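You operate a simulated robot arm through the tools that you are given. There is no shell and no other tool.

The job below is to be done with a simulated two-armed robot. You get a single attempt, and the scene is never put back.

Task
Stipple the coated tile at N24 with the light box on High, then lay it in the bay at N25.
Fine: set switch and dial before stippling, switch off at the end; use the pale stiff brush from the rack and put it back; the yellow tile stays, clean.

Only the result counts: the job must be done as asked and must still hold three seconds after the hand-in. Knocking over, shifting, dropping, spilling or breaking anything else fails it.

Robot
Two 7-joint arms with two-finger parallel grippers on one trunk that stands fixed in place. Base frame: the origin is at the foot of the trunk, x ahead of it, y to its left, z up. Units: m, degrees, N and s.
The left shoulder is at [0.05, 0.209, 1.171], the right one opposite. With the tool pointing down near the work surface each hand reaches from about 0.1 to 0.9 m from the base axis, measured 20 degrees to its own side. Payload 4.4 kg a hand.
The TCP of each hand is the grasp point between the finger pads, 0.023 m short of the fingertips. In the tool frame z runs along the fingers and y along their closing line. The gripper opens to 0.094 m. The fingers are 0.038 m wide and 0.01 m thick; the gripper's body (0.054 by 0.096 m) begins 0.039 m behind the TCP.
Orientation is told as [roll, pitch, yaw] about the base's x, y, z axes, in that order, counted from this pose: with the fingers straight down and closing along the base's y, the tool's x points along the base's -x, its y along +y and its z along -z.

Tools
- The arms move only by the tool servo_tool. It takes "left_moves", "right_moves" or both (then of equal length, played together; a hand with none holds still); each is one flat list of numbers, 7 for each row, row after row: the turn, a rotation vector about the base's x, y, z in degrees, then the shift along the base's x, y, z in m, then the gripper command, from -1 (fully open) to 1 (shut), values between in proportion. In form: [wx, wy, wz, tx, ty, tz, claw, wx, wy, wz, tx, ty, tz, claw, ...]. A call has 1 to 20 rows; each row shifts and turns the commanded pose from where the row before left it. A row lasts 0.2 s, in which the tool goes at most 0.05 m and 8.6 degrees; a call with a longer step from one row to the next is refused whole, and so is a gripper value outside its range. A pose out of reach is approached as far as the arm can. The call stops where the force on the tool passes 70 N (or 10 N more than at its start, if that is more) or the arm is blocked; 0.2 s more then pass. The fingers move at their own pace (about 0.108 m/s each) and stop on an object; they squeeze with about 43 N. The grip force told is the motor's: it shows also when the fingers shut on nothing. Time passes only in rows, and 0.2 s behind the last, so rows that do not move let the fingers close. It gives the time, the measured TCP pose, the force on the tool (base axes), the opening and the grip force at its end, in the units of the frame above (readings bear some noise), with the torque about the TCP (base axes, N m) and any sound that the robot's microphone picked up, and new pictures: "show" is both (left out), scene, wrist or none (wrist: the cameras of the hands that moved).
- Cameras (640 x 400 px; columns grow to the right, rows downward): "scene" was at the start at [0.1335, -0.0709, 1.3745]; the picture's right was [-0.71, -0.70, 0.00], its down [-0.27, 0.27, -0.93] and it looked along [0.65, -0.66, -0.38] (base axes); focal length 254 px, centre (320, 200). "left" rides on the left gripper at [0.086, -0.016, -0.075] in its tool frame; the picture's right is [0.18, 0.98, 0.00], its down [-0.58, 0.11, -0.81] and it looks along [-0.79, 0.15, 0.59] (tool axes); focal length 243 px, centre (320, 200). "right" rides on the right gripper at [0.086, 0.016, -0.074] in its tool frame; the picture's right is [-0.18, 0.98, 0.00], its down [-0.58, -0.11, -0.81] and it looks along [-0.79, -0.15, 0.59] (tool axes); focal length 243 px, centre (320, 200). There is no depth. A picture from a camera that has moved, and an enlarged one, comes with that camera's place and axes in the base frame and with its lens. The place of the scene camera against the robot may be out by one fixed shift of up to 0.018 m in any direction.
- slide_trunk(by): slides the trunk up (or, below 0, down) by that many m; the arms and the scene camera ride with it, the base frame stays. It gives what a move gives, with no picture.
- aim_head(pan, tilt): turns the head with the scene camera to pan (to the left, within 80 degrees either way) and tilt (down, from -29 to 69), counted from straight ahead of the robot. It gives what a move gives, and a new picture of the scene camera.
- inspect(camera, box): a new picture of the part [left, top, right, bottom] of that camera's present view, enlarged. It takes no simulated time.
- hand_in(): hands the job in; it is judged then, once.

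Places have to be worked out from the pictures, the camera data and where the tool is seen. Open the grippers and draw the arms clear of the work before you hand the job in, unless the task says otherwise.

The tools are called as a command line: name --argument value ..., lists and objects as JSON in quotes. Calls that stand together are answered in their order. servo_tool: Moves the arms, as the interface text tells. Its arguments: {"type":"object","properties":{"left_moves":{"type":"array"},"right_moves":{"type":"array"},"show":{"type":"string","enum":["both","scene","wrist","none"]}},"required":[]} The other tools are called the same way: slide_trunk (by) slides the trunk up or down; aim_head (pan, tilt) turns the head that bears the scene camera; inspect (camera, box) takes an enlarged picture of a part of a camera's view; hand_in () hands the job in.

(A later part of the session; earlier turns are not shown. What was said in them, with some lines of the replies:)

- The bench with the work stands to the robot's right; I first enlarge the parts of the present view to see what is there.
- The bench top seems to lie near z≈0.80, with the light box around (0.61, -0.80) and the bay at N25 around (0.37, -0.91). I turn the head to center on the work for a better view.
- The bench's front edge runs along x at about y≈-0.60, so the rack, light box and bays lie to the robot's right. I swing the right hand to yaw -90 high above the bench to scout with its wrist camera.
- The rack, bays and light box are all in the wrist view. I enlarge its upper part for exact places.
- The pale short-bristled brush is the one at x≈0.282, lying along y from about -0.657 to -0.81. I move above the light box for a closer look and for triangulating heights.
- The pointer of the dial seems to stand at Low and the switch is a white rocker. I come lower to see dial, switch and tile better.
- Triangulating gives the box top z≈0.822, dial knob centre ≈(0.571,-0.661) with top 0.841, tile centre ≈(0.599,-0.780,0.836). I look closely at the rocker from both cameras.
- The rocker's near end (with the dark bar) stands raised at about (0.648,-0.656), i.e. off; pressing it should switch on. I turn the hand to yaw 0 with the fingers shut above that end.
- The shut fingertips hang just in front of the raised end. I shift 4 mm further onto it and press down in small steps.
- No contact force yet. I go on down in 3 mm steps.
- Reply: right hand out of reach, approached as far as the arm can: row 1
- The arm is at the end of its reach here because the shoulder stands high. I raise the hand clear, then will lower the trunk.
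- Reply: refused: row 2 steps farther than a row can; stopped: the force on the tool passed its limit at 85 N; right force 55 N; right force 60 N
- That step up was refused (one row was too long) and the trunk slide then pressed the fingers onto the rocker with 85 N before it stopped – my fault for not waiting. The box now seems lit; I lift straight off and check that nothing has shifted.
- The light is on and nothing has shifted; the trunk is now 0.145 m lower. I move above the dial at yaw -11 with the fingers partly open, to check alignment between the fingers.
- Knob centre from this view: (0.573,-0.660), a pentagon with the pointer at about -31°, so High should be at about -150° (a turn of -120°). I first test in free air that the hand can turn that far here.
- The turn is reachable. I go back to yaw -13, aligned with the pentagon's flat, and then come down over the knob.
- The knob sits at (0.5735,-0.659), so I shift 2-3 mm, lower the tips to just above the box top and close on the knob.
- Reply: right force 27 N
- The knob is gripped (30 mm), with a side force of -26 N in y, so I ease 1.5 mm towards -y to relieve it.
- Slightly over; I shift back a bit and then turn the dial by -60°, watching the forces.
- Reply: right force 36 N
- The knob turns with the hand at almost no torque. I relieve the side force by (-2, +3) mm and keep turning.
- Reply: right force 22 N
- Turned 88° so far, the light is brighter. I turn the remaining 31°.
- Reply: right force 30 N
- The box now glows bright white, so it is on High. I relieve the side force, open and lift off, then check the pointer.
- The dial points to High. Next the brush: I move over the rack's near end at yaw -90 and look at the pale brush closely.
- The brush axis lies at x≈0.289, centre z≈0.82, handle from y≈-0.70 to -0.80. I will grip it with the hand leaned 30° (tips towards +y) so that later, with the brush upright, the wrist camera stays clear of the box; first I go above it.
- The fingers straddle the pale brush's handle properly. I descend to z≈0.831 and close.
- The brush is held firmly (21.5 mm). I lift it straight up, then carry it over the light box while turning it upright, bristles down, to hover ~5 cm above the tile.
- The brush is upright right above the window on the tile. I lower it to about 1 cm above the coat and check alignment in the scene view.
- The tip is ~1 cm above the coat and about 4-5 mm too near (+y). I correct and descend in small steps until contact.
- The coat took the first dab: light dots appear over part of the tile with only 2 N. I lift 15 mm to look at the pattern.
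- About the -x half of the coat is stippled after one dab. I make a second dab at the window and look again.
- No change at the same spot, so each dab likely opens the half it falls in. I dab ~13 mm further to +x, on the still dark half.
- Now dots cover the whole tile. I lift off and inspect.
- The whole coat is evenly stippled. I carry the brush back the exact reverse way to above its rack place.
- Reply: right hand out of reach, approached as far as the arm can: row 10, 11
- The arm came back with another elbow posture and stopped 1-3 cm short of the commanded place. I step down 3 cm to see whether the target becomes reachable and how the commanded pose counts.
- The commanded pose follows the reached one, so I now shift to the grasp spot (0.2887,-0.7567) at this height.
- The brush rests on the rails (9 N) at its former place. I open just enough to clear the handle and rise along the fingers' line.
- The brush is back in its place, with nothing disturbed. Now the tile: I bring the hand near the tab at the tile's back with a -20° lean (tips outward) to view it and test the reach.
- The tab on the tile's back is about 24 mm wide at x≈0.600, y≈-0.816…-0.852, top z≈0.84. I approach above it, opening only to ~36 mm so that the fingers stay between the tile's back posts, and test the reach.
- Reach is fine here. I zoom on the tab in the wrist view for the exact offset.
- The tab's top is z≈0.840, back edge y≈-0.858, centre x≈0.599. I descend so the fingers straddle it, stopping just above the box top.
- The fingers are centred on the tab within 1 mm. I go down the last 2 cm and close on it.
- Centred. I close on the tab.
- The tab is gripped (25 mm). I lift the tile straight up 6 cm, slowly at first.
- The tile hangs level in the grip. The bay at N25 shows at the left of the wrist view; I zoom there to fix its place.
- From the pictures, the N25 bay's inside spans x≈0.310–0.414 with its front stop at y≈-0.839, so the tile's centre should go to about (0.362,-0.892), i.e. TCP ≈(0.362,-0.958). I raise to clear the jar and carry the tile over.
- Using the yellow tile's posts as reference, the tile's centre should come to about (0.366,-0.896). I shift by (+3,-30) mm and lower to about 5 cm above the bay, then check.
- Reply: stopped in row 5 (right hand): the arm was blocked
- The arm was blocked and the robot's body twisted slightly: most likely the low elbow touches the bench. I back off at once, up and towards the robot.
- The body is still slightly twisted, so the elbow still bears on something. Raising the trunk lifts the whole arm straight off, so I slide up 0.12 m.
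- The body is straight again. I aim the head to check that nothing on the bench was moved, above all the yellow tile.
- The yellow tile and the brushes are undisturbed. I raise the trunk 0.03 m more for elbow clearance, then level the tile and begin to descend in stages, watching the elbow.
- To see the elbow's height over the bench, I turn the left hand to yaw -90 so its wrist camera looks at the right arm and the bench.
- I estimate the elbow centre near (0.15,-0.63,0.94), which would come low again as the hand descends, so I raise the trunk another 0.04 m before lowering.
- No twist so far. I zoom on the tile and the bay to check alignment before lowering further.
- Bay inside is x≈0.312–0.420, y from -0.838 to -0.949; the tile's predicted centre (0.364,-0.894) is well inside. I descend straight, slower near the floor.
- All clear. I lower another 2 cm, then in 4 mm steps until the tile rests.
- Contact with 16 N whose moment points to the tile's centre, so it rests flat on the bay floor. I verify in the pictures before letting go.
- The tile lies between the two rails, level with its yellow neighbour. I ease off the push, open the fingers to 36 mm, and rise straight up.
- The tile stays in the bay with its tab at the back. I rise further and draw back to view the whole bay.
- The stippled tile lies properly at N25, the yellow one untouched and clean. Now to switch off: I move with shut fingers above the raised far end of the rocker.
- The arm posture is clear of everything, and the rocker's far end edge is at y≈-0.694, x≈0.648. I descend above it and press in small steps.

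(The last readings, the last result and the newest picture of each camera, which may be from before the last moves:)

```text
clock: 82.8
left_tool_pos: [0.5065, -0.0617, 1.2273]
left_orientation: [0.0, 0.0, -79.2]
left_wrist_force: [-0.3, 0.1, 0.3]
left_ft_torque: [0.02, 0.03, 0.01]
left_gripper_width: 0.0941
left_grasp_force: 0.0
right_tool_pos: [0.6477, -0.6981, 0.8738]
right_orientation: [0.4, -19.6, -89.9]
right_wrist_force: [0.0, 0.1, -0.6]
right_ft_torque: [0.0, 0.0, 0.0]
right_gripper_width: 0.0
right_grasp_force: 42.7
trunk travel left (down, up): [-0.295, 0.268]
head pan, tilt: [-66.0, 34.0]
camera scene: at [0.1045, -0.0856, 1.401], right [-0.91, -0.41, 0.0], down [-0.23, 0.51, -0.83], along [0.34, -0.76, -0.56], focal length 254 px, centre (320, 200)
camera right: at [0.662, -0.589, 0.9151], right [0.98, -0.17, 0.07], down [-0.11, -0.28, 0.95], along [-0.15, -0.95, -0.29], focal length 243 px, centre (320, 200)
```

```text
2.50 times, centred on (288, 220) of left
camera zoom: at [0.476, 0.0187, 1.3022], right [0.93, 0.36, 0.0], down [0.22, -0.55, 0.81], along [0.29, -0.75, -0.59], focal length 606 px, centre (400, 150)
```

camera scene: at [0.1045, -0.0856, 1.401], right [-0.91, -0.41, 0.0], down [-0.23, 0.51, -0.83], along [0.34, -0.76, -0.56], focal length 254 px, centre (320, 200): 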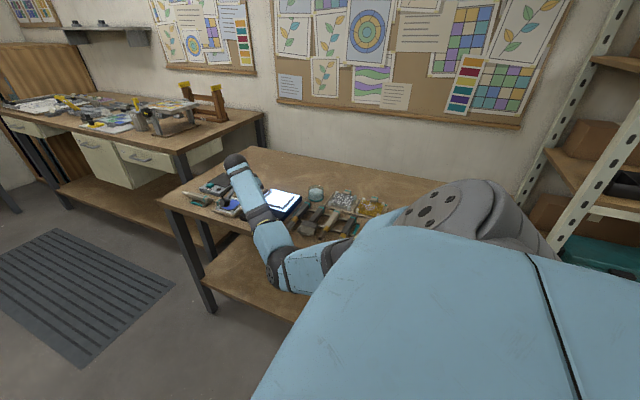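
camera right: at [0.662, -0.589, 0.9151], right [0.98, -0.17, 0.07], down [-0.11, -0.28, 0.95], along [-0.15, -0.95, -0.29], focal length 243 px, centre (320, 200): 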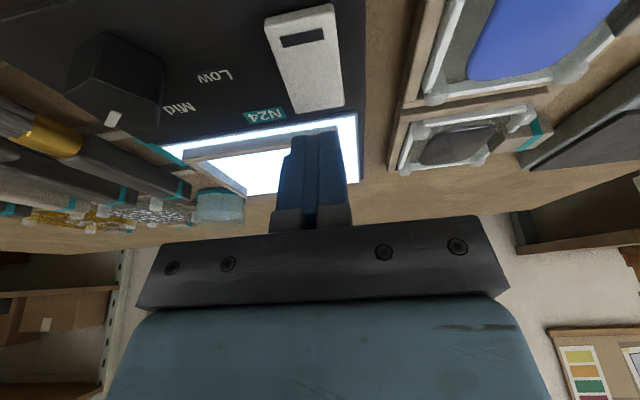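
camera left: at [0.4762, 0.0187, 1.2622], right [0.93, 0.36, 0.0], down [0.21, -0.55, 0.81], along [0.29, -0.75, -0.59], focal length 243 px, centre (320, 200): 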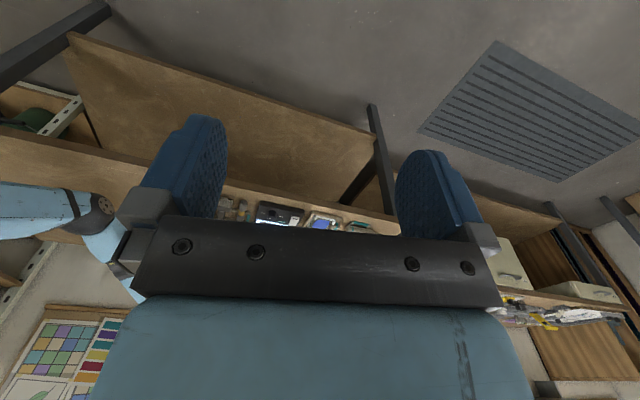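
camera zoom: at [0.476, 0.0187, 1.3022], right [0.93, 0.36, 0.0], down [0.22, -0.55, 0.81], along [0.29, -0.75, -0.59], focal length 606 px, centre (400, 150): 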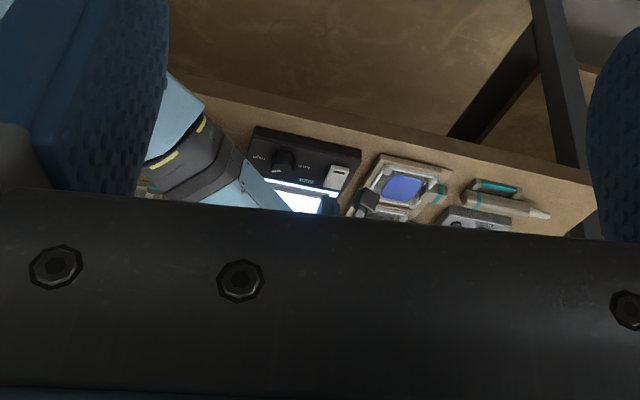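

The tip would land on the very edge, so I shift 9 mm towards +y and then press down in small steps.

servo_tool --right_moves '[0, 0, 0, 0.0005, 0.009, 0, 1, 0, 0, 0, 0, 0, -0.005, 1, 0, 0, 0, 0, 0, -0.003, 1, 0, 0, 0, 0, 0, -0.003, 1, 0, 0, 0, 0, 0, 0, 1]' --show "wrist"

inspect --camera "right" --box '[192, 0, 448, 160]'

```text
clock: 84.0
left_tool_pos: [0.5079, -0.0633, 1.2256]
left_orientation: [0.0, 0.0, -79.2]
left_wrist_force: [0.0, 0.5, -0.8]
left_ft_torque: [-0.01, -0.02, 0.02]
left_gripper_width: 0.0939
left_grasp_force: 0.0
right_tool_pos: [0.6492, -0.6863, 0.8635]
right_orientation: [0.3, -19.6, -90.0]
right_wrist_force: [-0.7, -0.5, 0.3]
right_ft_torque: [0.01, 0.0, -0.02]
right_gripper_width: 0.0
right_grasp_force: 42.1
trunk travel left (down, up): [-0.295, 0.268]
head pan, tilt: [-66.0, 34.0]
camera right: at [0.6635, -0.5774, 0.9046], right [0.98, -0.17, 0.07], down [-0.11, -0.28, 0.95], along [-0.15, -0.95, -0.29], focal length 243 px, centre (320, 200)
```

right: 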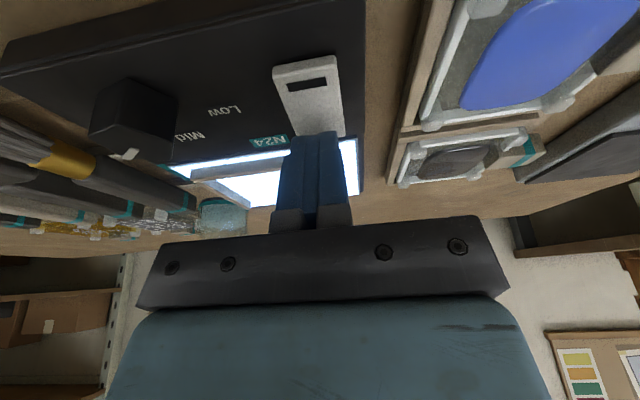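

```text
2.50 times, centred on (320, 80) of right
camera zoom: at [0.6635, -0.5774, 0.9046], right [0.98, -0.17, 0.07], down [-0.11, -0.28, 0.95], along [-0.15, -0.95, -0.29], focal length 606 px, centre (320, 500)
```

zoom: 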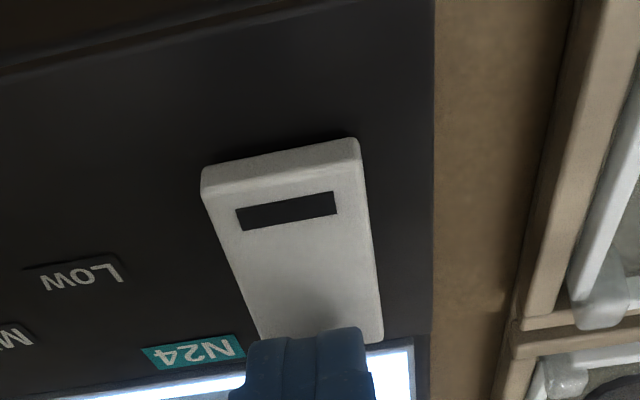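

The tip is now just over the far end. I press on.

servo_tool --right_moves '[0, 0, 0, 0, 0, -0.003, 1, 0, 0, 0, 0, 0, -0.003, 1, 0, 0, 0, 0, 0, 0, 1]' --show "wrist"

```text
clock: 84.8
left_tool_pos: [0.5054, -0.0616, 1.2281]
left_orientation: [0.0, -0.1, -79.1]
left_wrist_force: [0.3, -0.3, 0.2]
left_ft_torque: [0.01, -0.01, 0.0]
left_gripper_width: 0.0939
left_grasp_force: 0.0
right_tool_pos: [0.6469, -0.686, 0.8622]
right_orientation: [0.5, -19.7, -90.0]
right_wrist_force: [1.6, -3.0, 11.6]
right_ft_torque: [0.04, -0.04, -0.02]
right_gripper_width: 0.0004
right_grasp_force: 42.4
trunk travel left (down, up): [-0.295, 0.268]
head pan, tilt: [-66.0, 34.0]
camera right: at [0.663, -0.5768, 0.9018], right [0.98, -0.17, 0.07], down [-0.12, -0.27, 0.95], along [-0.14, -0.95, -0.29], focal length 243 px, centre (320, 200)
```

right: 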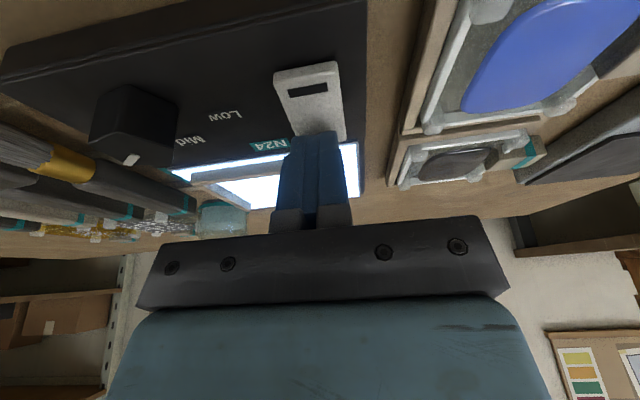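

Contact (12 N) but its moment shows it at y≈-0.676, nearly over the pivot. I lift a little, shift 10 mm outward and press again.

servo_tool --right_moves '[0, 0, 0, 0, 0, 0.008, 1, 0, 0, 0, 0.001, -0.0105, 0, 1, 0, 0, 0, 0, 0, -0.006, 1, 0, 0, 0, 0, 0, -0.003, 1, 0, 0, 0, 0, 0, 0, 1]' --show "wrist"

```text
clock: 86.0
left_tool_pos: [0.5069, -0.0627, 1.228]
left_orientation: [0.0, -0.2, -79.2]
left_wrist_force: [0.5, -0.6, 0.3]
left_ft_torque: [-0.03, 0.0, -0.04]
left_gripper_width: 0.0943
left_grasp_force: 0.0
right_tool_pos: [0.6487, -0.696, 0.8596]
right_orientation: [0.6, -19.8, -90.1]
right_wrist_force: [4.7, -6.8, 13.3]
right_ft_torque: [-0.07, -0.06, -0.04]
right_gripper_width: 0.0
right_grasp_force: 42.2
trunk travel left (down, up): [-0.295, 0.268]
head pan, tilt: [-66.0, 34.0]
camera right: at [0.664, -0.5872, 0.9003], right [0.98, -0.17, 0.07], down [-0.12, -0.27, 0.95], along [-0.14, -0.95, -0.29], focal length 243 px, centre (320, 200)
```

right: 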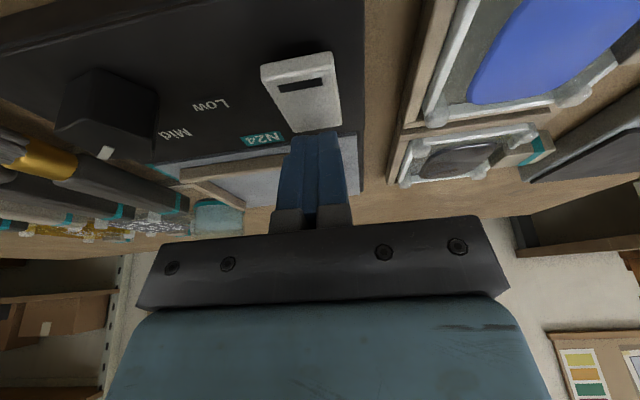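

The light is off. I lift straight up and draw the arm back clear of the bench.

servo_tool --right_moves '[0, 0, 0, 0, 0, 0.01, 1, 0, 0, 0, 0, 0, 0.03, 1, 0, 0, 0, 0, 0, 0.045, 1, 0, 0, 0, 0, 0, 0.045, 1, 0, 0, 0, 0, 0.005, 0.045, -1, 0, 0, 0, 0, 0.01, 0.04, -1]'

inspect --camera "right" --box '[100, 0, 484, 240]'

inspect --camera "scene" --box '[200, 160, 400, 260]'

```text
clock: 87.4
left_tool_pos: [0.5064, -0.062, 1.2274]
left_orientation: [0.0, 0.0, -79.2]
left_wrist_force: [-0.4, -0.4, 0.0]
left_ft_torque: [-0.04, 0.02, 0.0]
left_gripper_width: 0.0938
left_grasp_force: 0.1
right_tool_pos: [0.6464, -0.6822, 1.0714]
right_orientation: [0.4, -19.6, -89.9]
right_wrist_force: [0.4, 1.2, 0.4]
right_ft_torque: [0.01, 0.01, 0.0]
right_gripper_width: 0.094
right_grasp_force: 0.0
trunk travel left (down, up): [-0.295, 0.268]
head pan, tilt: [-66.0, 34.0]
camera scene: at [0.1041, -0.0848, 1.401], right [-0.91, -0.41, 0.0], down [-0.23, 0.51, -0.83], along [0.34, -0.76, -0.56], focal length 254 px, centre (320, 200)
camera right: at [0.6617, -0.574, 1.1124], right [0.98, -0.17, 0.07], down [-0.11, -0.28, 0.95], along [-0.15, -0.95, -0.29], focal length 243 px, centre (320, 200)
```

scene: 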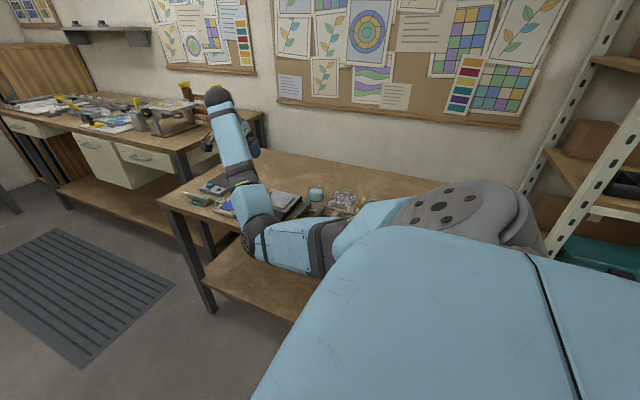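
right: 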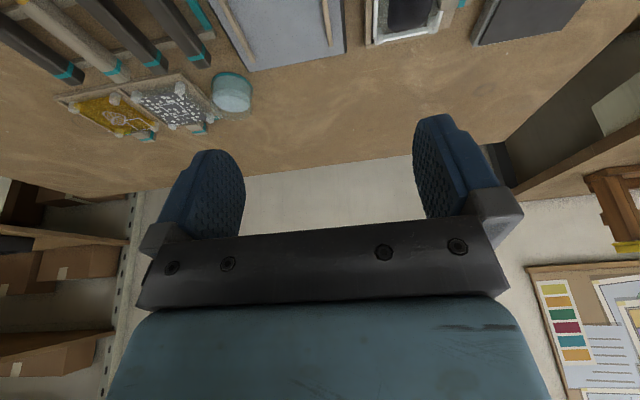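

```text
1.67 times, centred on (292, 120) of right
camera zoom: at [0.6617, -0.574, 1.1124], right [0.98, -0.17, 0.07], down [-0.11, -0.28, 0.95], along [-0.15, -0.95, -0.29], focal length 404 px, centre (367, 333)
```

zoom: 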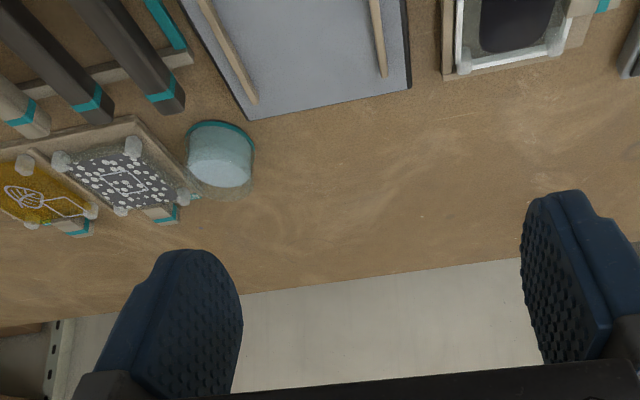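

```text
3.20 times, centred on (300, 210) of scene
camera zoom: at [0.1041, -0.0848, 1.401], right [-0.91, -0.41, 0.0], down [-0.23, 0.51, -0.83], along [0.34, -0.76, -0.56], focal length 813 px, centre (384, 168)
```

zoom: 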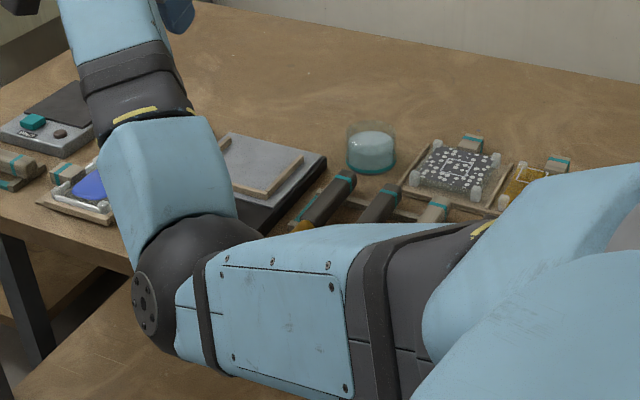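

Light off, tile and brushes in place. I raise the trunk so the hanging elbow stays clear, then withdraw the right hand from above the bench.

slide_trunk --by 0.15

servo_tool --right_moves '[0, 0, 0, -0.01, 0.03, 0, -1, 0, 0, 0, -0.015, 0.035, 0, -1, 0, 0, 0, -0.015, 0.035, 0, -1, 0, 0, 0, -0.015, 0.035, 0, -1, 0, 0, 0, -0.015, 0.035, 0, -1, 0, 0, 0, -0.015, 0.035, 0, -1, 0, 0, 0, 0, 0, 0, -1]'

```text
clock: 89.1
left_tool_pos: [0.506, -0.0621, 1.3785]
left_orientation: [-0.1, 0.0, -79.2]
left_wrist_force: [0.3, 0.3, -0.2]
left_ft_torque: [-0.05, -0.01, -0.01]
left_gripper_width: 0.094
left_grasp_force: 0.3
right_tool_pos: [0.6471, -0.6839, 1.2211]
right_orientation: [0.3, -19.6, -89.9]
right_wrist_force: [0.4, 0.0, 0.1]
right_ft_torque: [0.01, 0.01, 0.03]
right_gripper_width: 0.0943
right_grasp_force: 0.0
trunk travel left (down, up): [-0.445, 0.118]
head pan, tilt: [-66.0, 34.0]
```

```text
clock: 90.7
left_tool_pos: [0.5077, -0.0639, 1.3766]
left_orientation: [-0.1, 0.1, -79.1]
left_wrist_force: [-0.4, 0.4, 0.5]
left_ft_torque: [0.01, 0.0, -0.02]
left_gripper_width: 0.094
left_grasp_force: 0.0
right_tool_pos: [0.5596, -0.478, 1.2201]
right_orientation: [0.2, -19.6, -90.0]
right_wrist_force: [0.6, -0.4, -0.5]
right_ft_torque: [0.04, 0.04, -0.02]
right_gripper_width: 0.0941
right_grasp_force: 0.1
trunk travel left (down, up): [-0.445, 0.118]
head pan, tilt: [-66.0, 34.0]
camera scene: at [0.1049, -0.0867, 1.5508], right [-0.91, -0.41, 0.0], down [-0.23, 0.51, -0.83], along [0.34, -0.76, -0.56], focal length 254 px, centre (320, 200)
camera right: at [0.5749, -0.3685, 1.2609], right [0.98, -0.17, 0.07], down [-0.11, -0.28, 0.95], along [-0.15, -0.95, -0.29], focal length 243 px, centre (320, 200)
```

scene: 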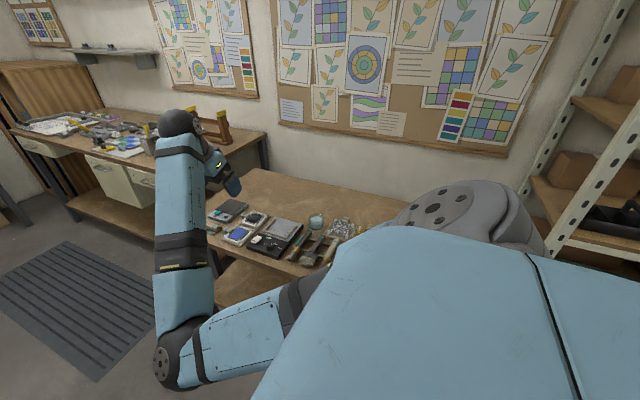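
right: 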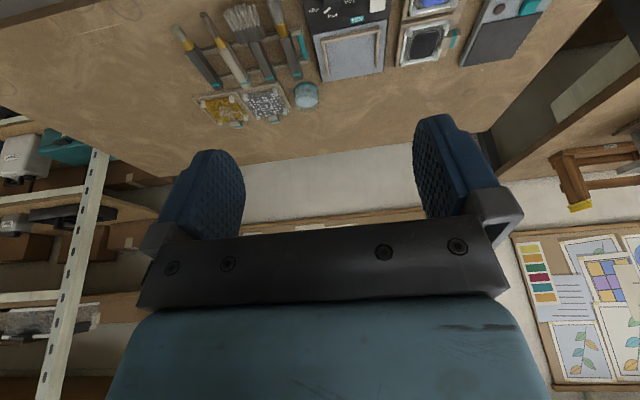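

The hand is drawn back from the bench. I check the final state closely in both cameras before handing in.

inspect --camera "right" --box '[160, 0, 352, 120]'

inspect --camera "right" --box '[280, 0, 472, 120]'

inspect --camera "scene" --box '[200, 190, 360, 290]'

```text
3.33 times, centred on (256, 60) of right
camera zoom: at [0.5749, -0.3685, 1.2609], right [0.98, -0.17, 0.07], down [-0.11, -0.28, 0.95], along [-0.15, -0.95, -0.29], focal length 809 px, centre (533, 667)
```

zoom: 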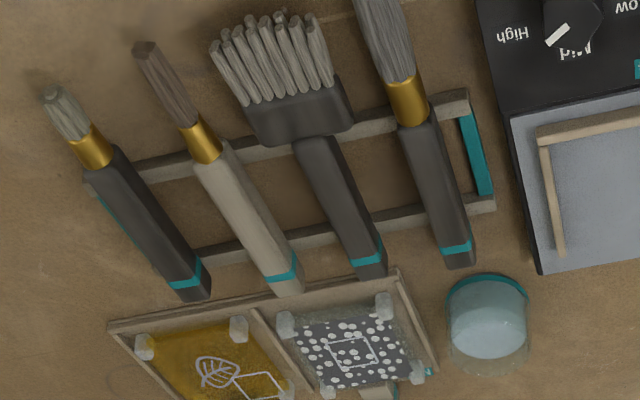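

```text
3.33 times, centred on (376, 60) of right
camera zoom: at [0.5749, -0.3685, 1.2609], right [0.98, -0.17, 0.07], down [-0.11, -0.28, 0.95], along [-0.15, -0.95, -0.29], focal length 809 px, centre (133, 667)
```

zoom: 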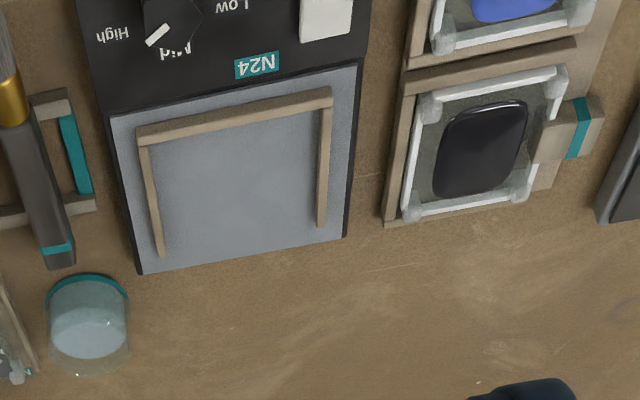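

```text
4.00 times, centred on (280, 240) of scene
camera zoom: at [0.1049, -0.0867, 1.5508], right [-0.91, -0.41, 0.0], down [-0.23, 0.51, -0.83], along [0.34, -0.76, -0.56], focal length 1016 px, centre (480, 40)
```

zoom: 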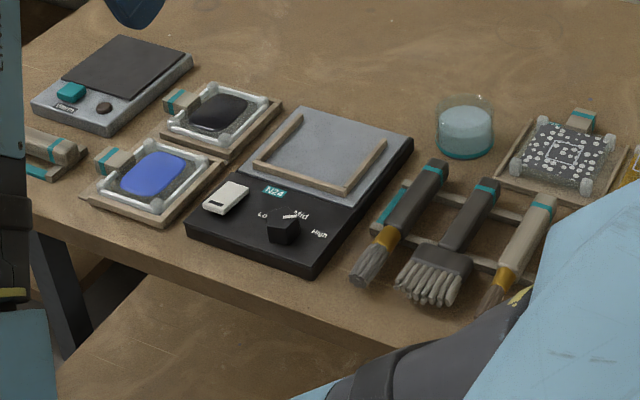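

Everything is as asked: the light is off with the dial left on High, the pale brush is in its rack place, the stippled tile lies in N25, the yellow tile is clean, and both grippers are open and clear. I hand in.

hand_in

```text
The job is handed in.
```

The job is handed in, but I don't have the judge's result. In the last pictures everything looked as asked:

- **Light box:** It was switched on and set to High before stippling, and switched off at the end. The dial still points to High.
- **Stippling:** I used the brush with the short pale bristles. The dots cover the whole coat evenly, after three light dabs at about 2 N or less. The brush is back in its place in the rack.
- **Tile:** It lies flat in the bay at N25, between the rails, with its tab at the back.
- **Yellow tile:** It is still in place, and clean.

Two things went wrong along the way:

- **Hard press on the switch:** I sent a trunk slide without waiting to see that the lift before it had been refused. It pressed the rocker with about 85 N before it stopped. That press is what switched the light on, and neither the switch nor the box looked damaged or moved.
- **Blocked arm:** On the way to N25 the arm was blocked, most likely by its elbow on the bench, and the robot's body twisted slightly. I backed off and raised the trunk. I saw nothing disturbed on the bench.

Both grippers are open and clear of the work.
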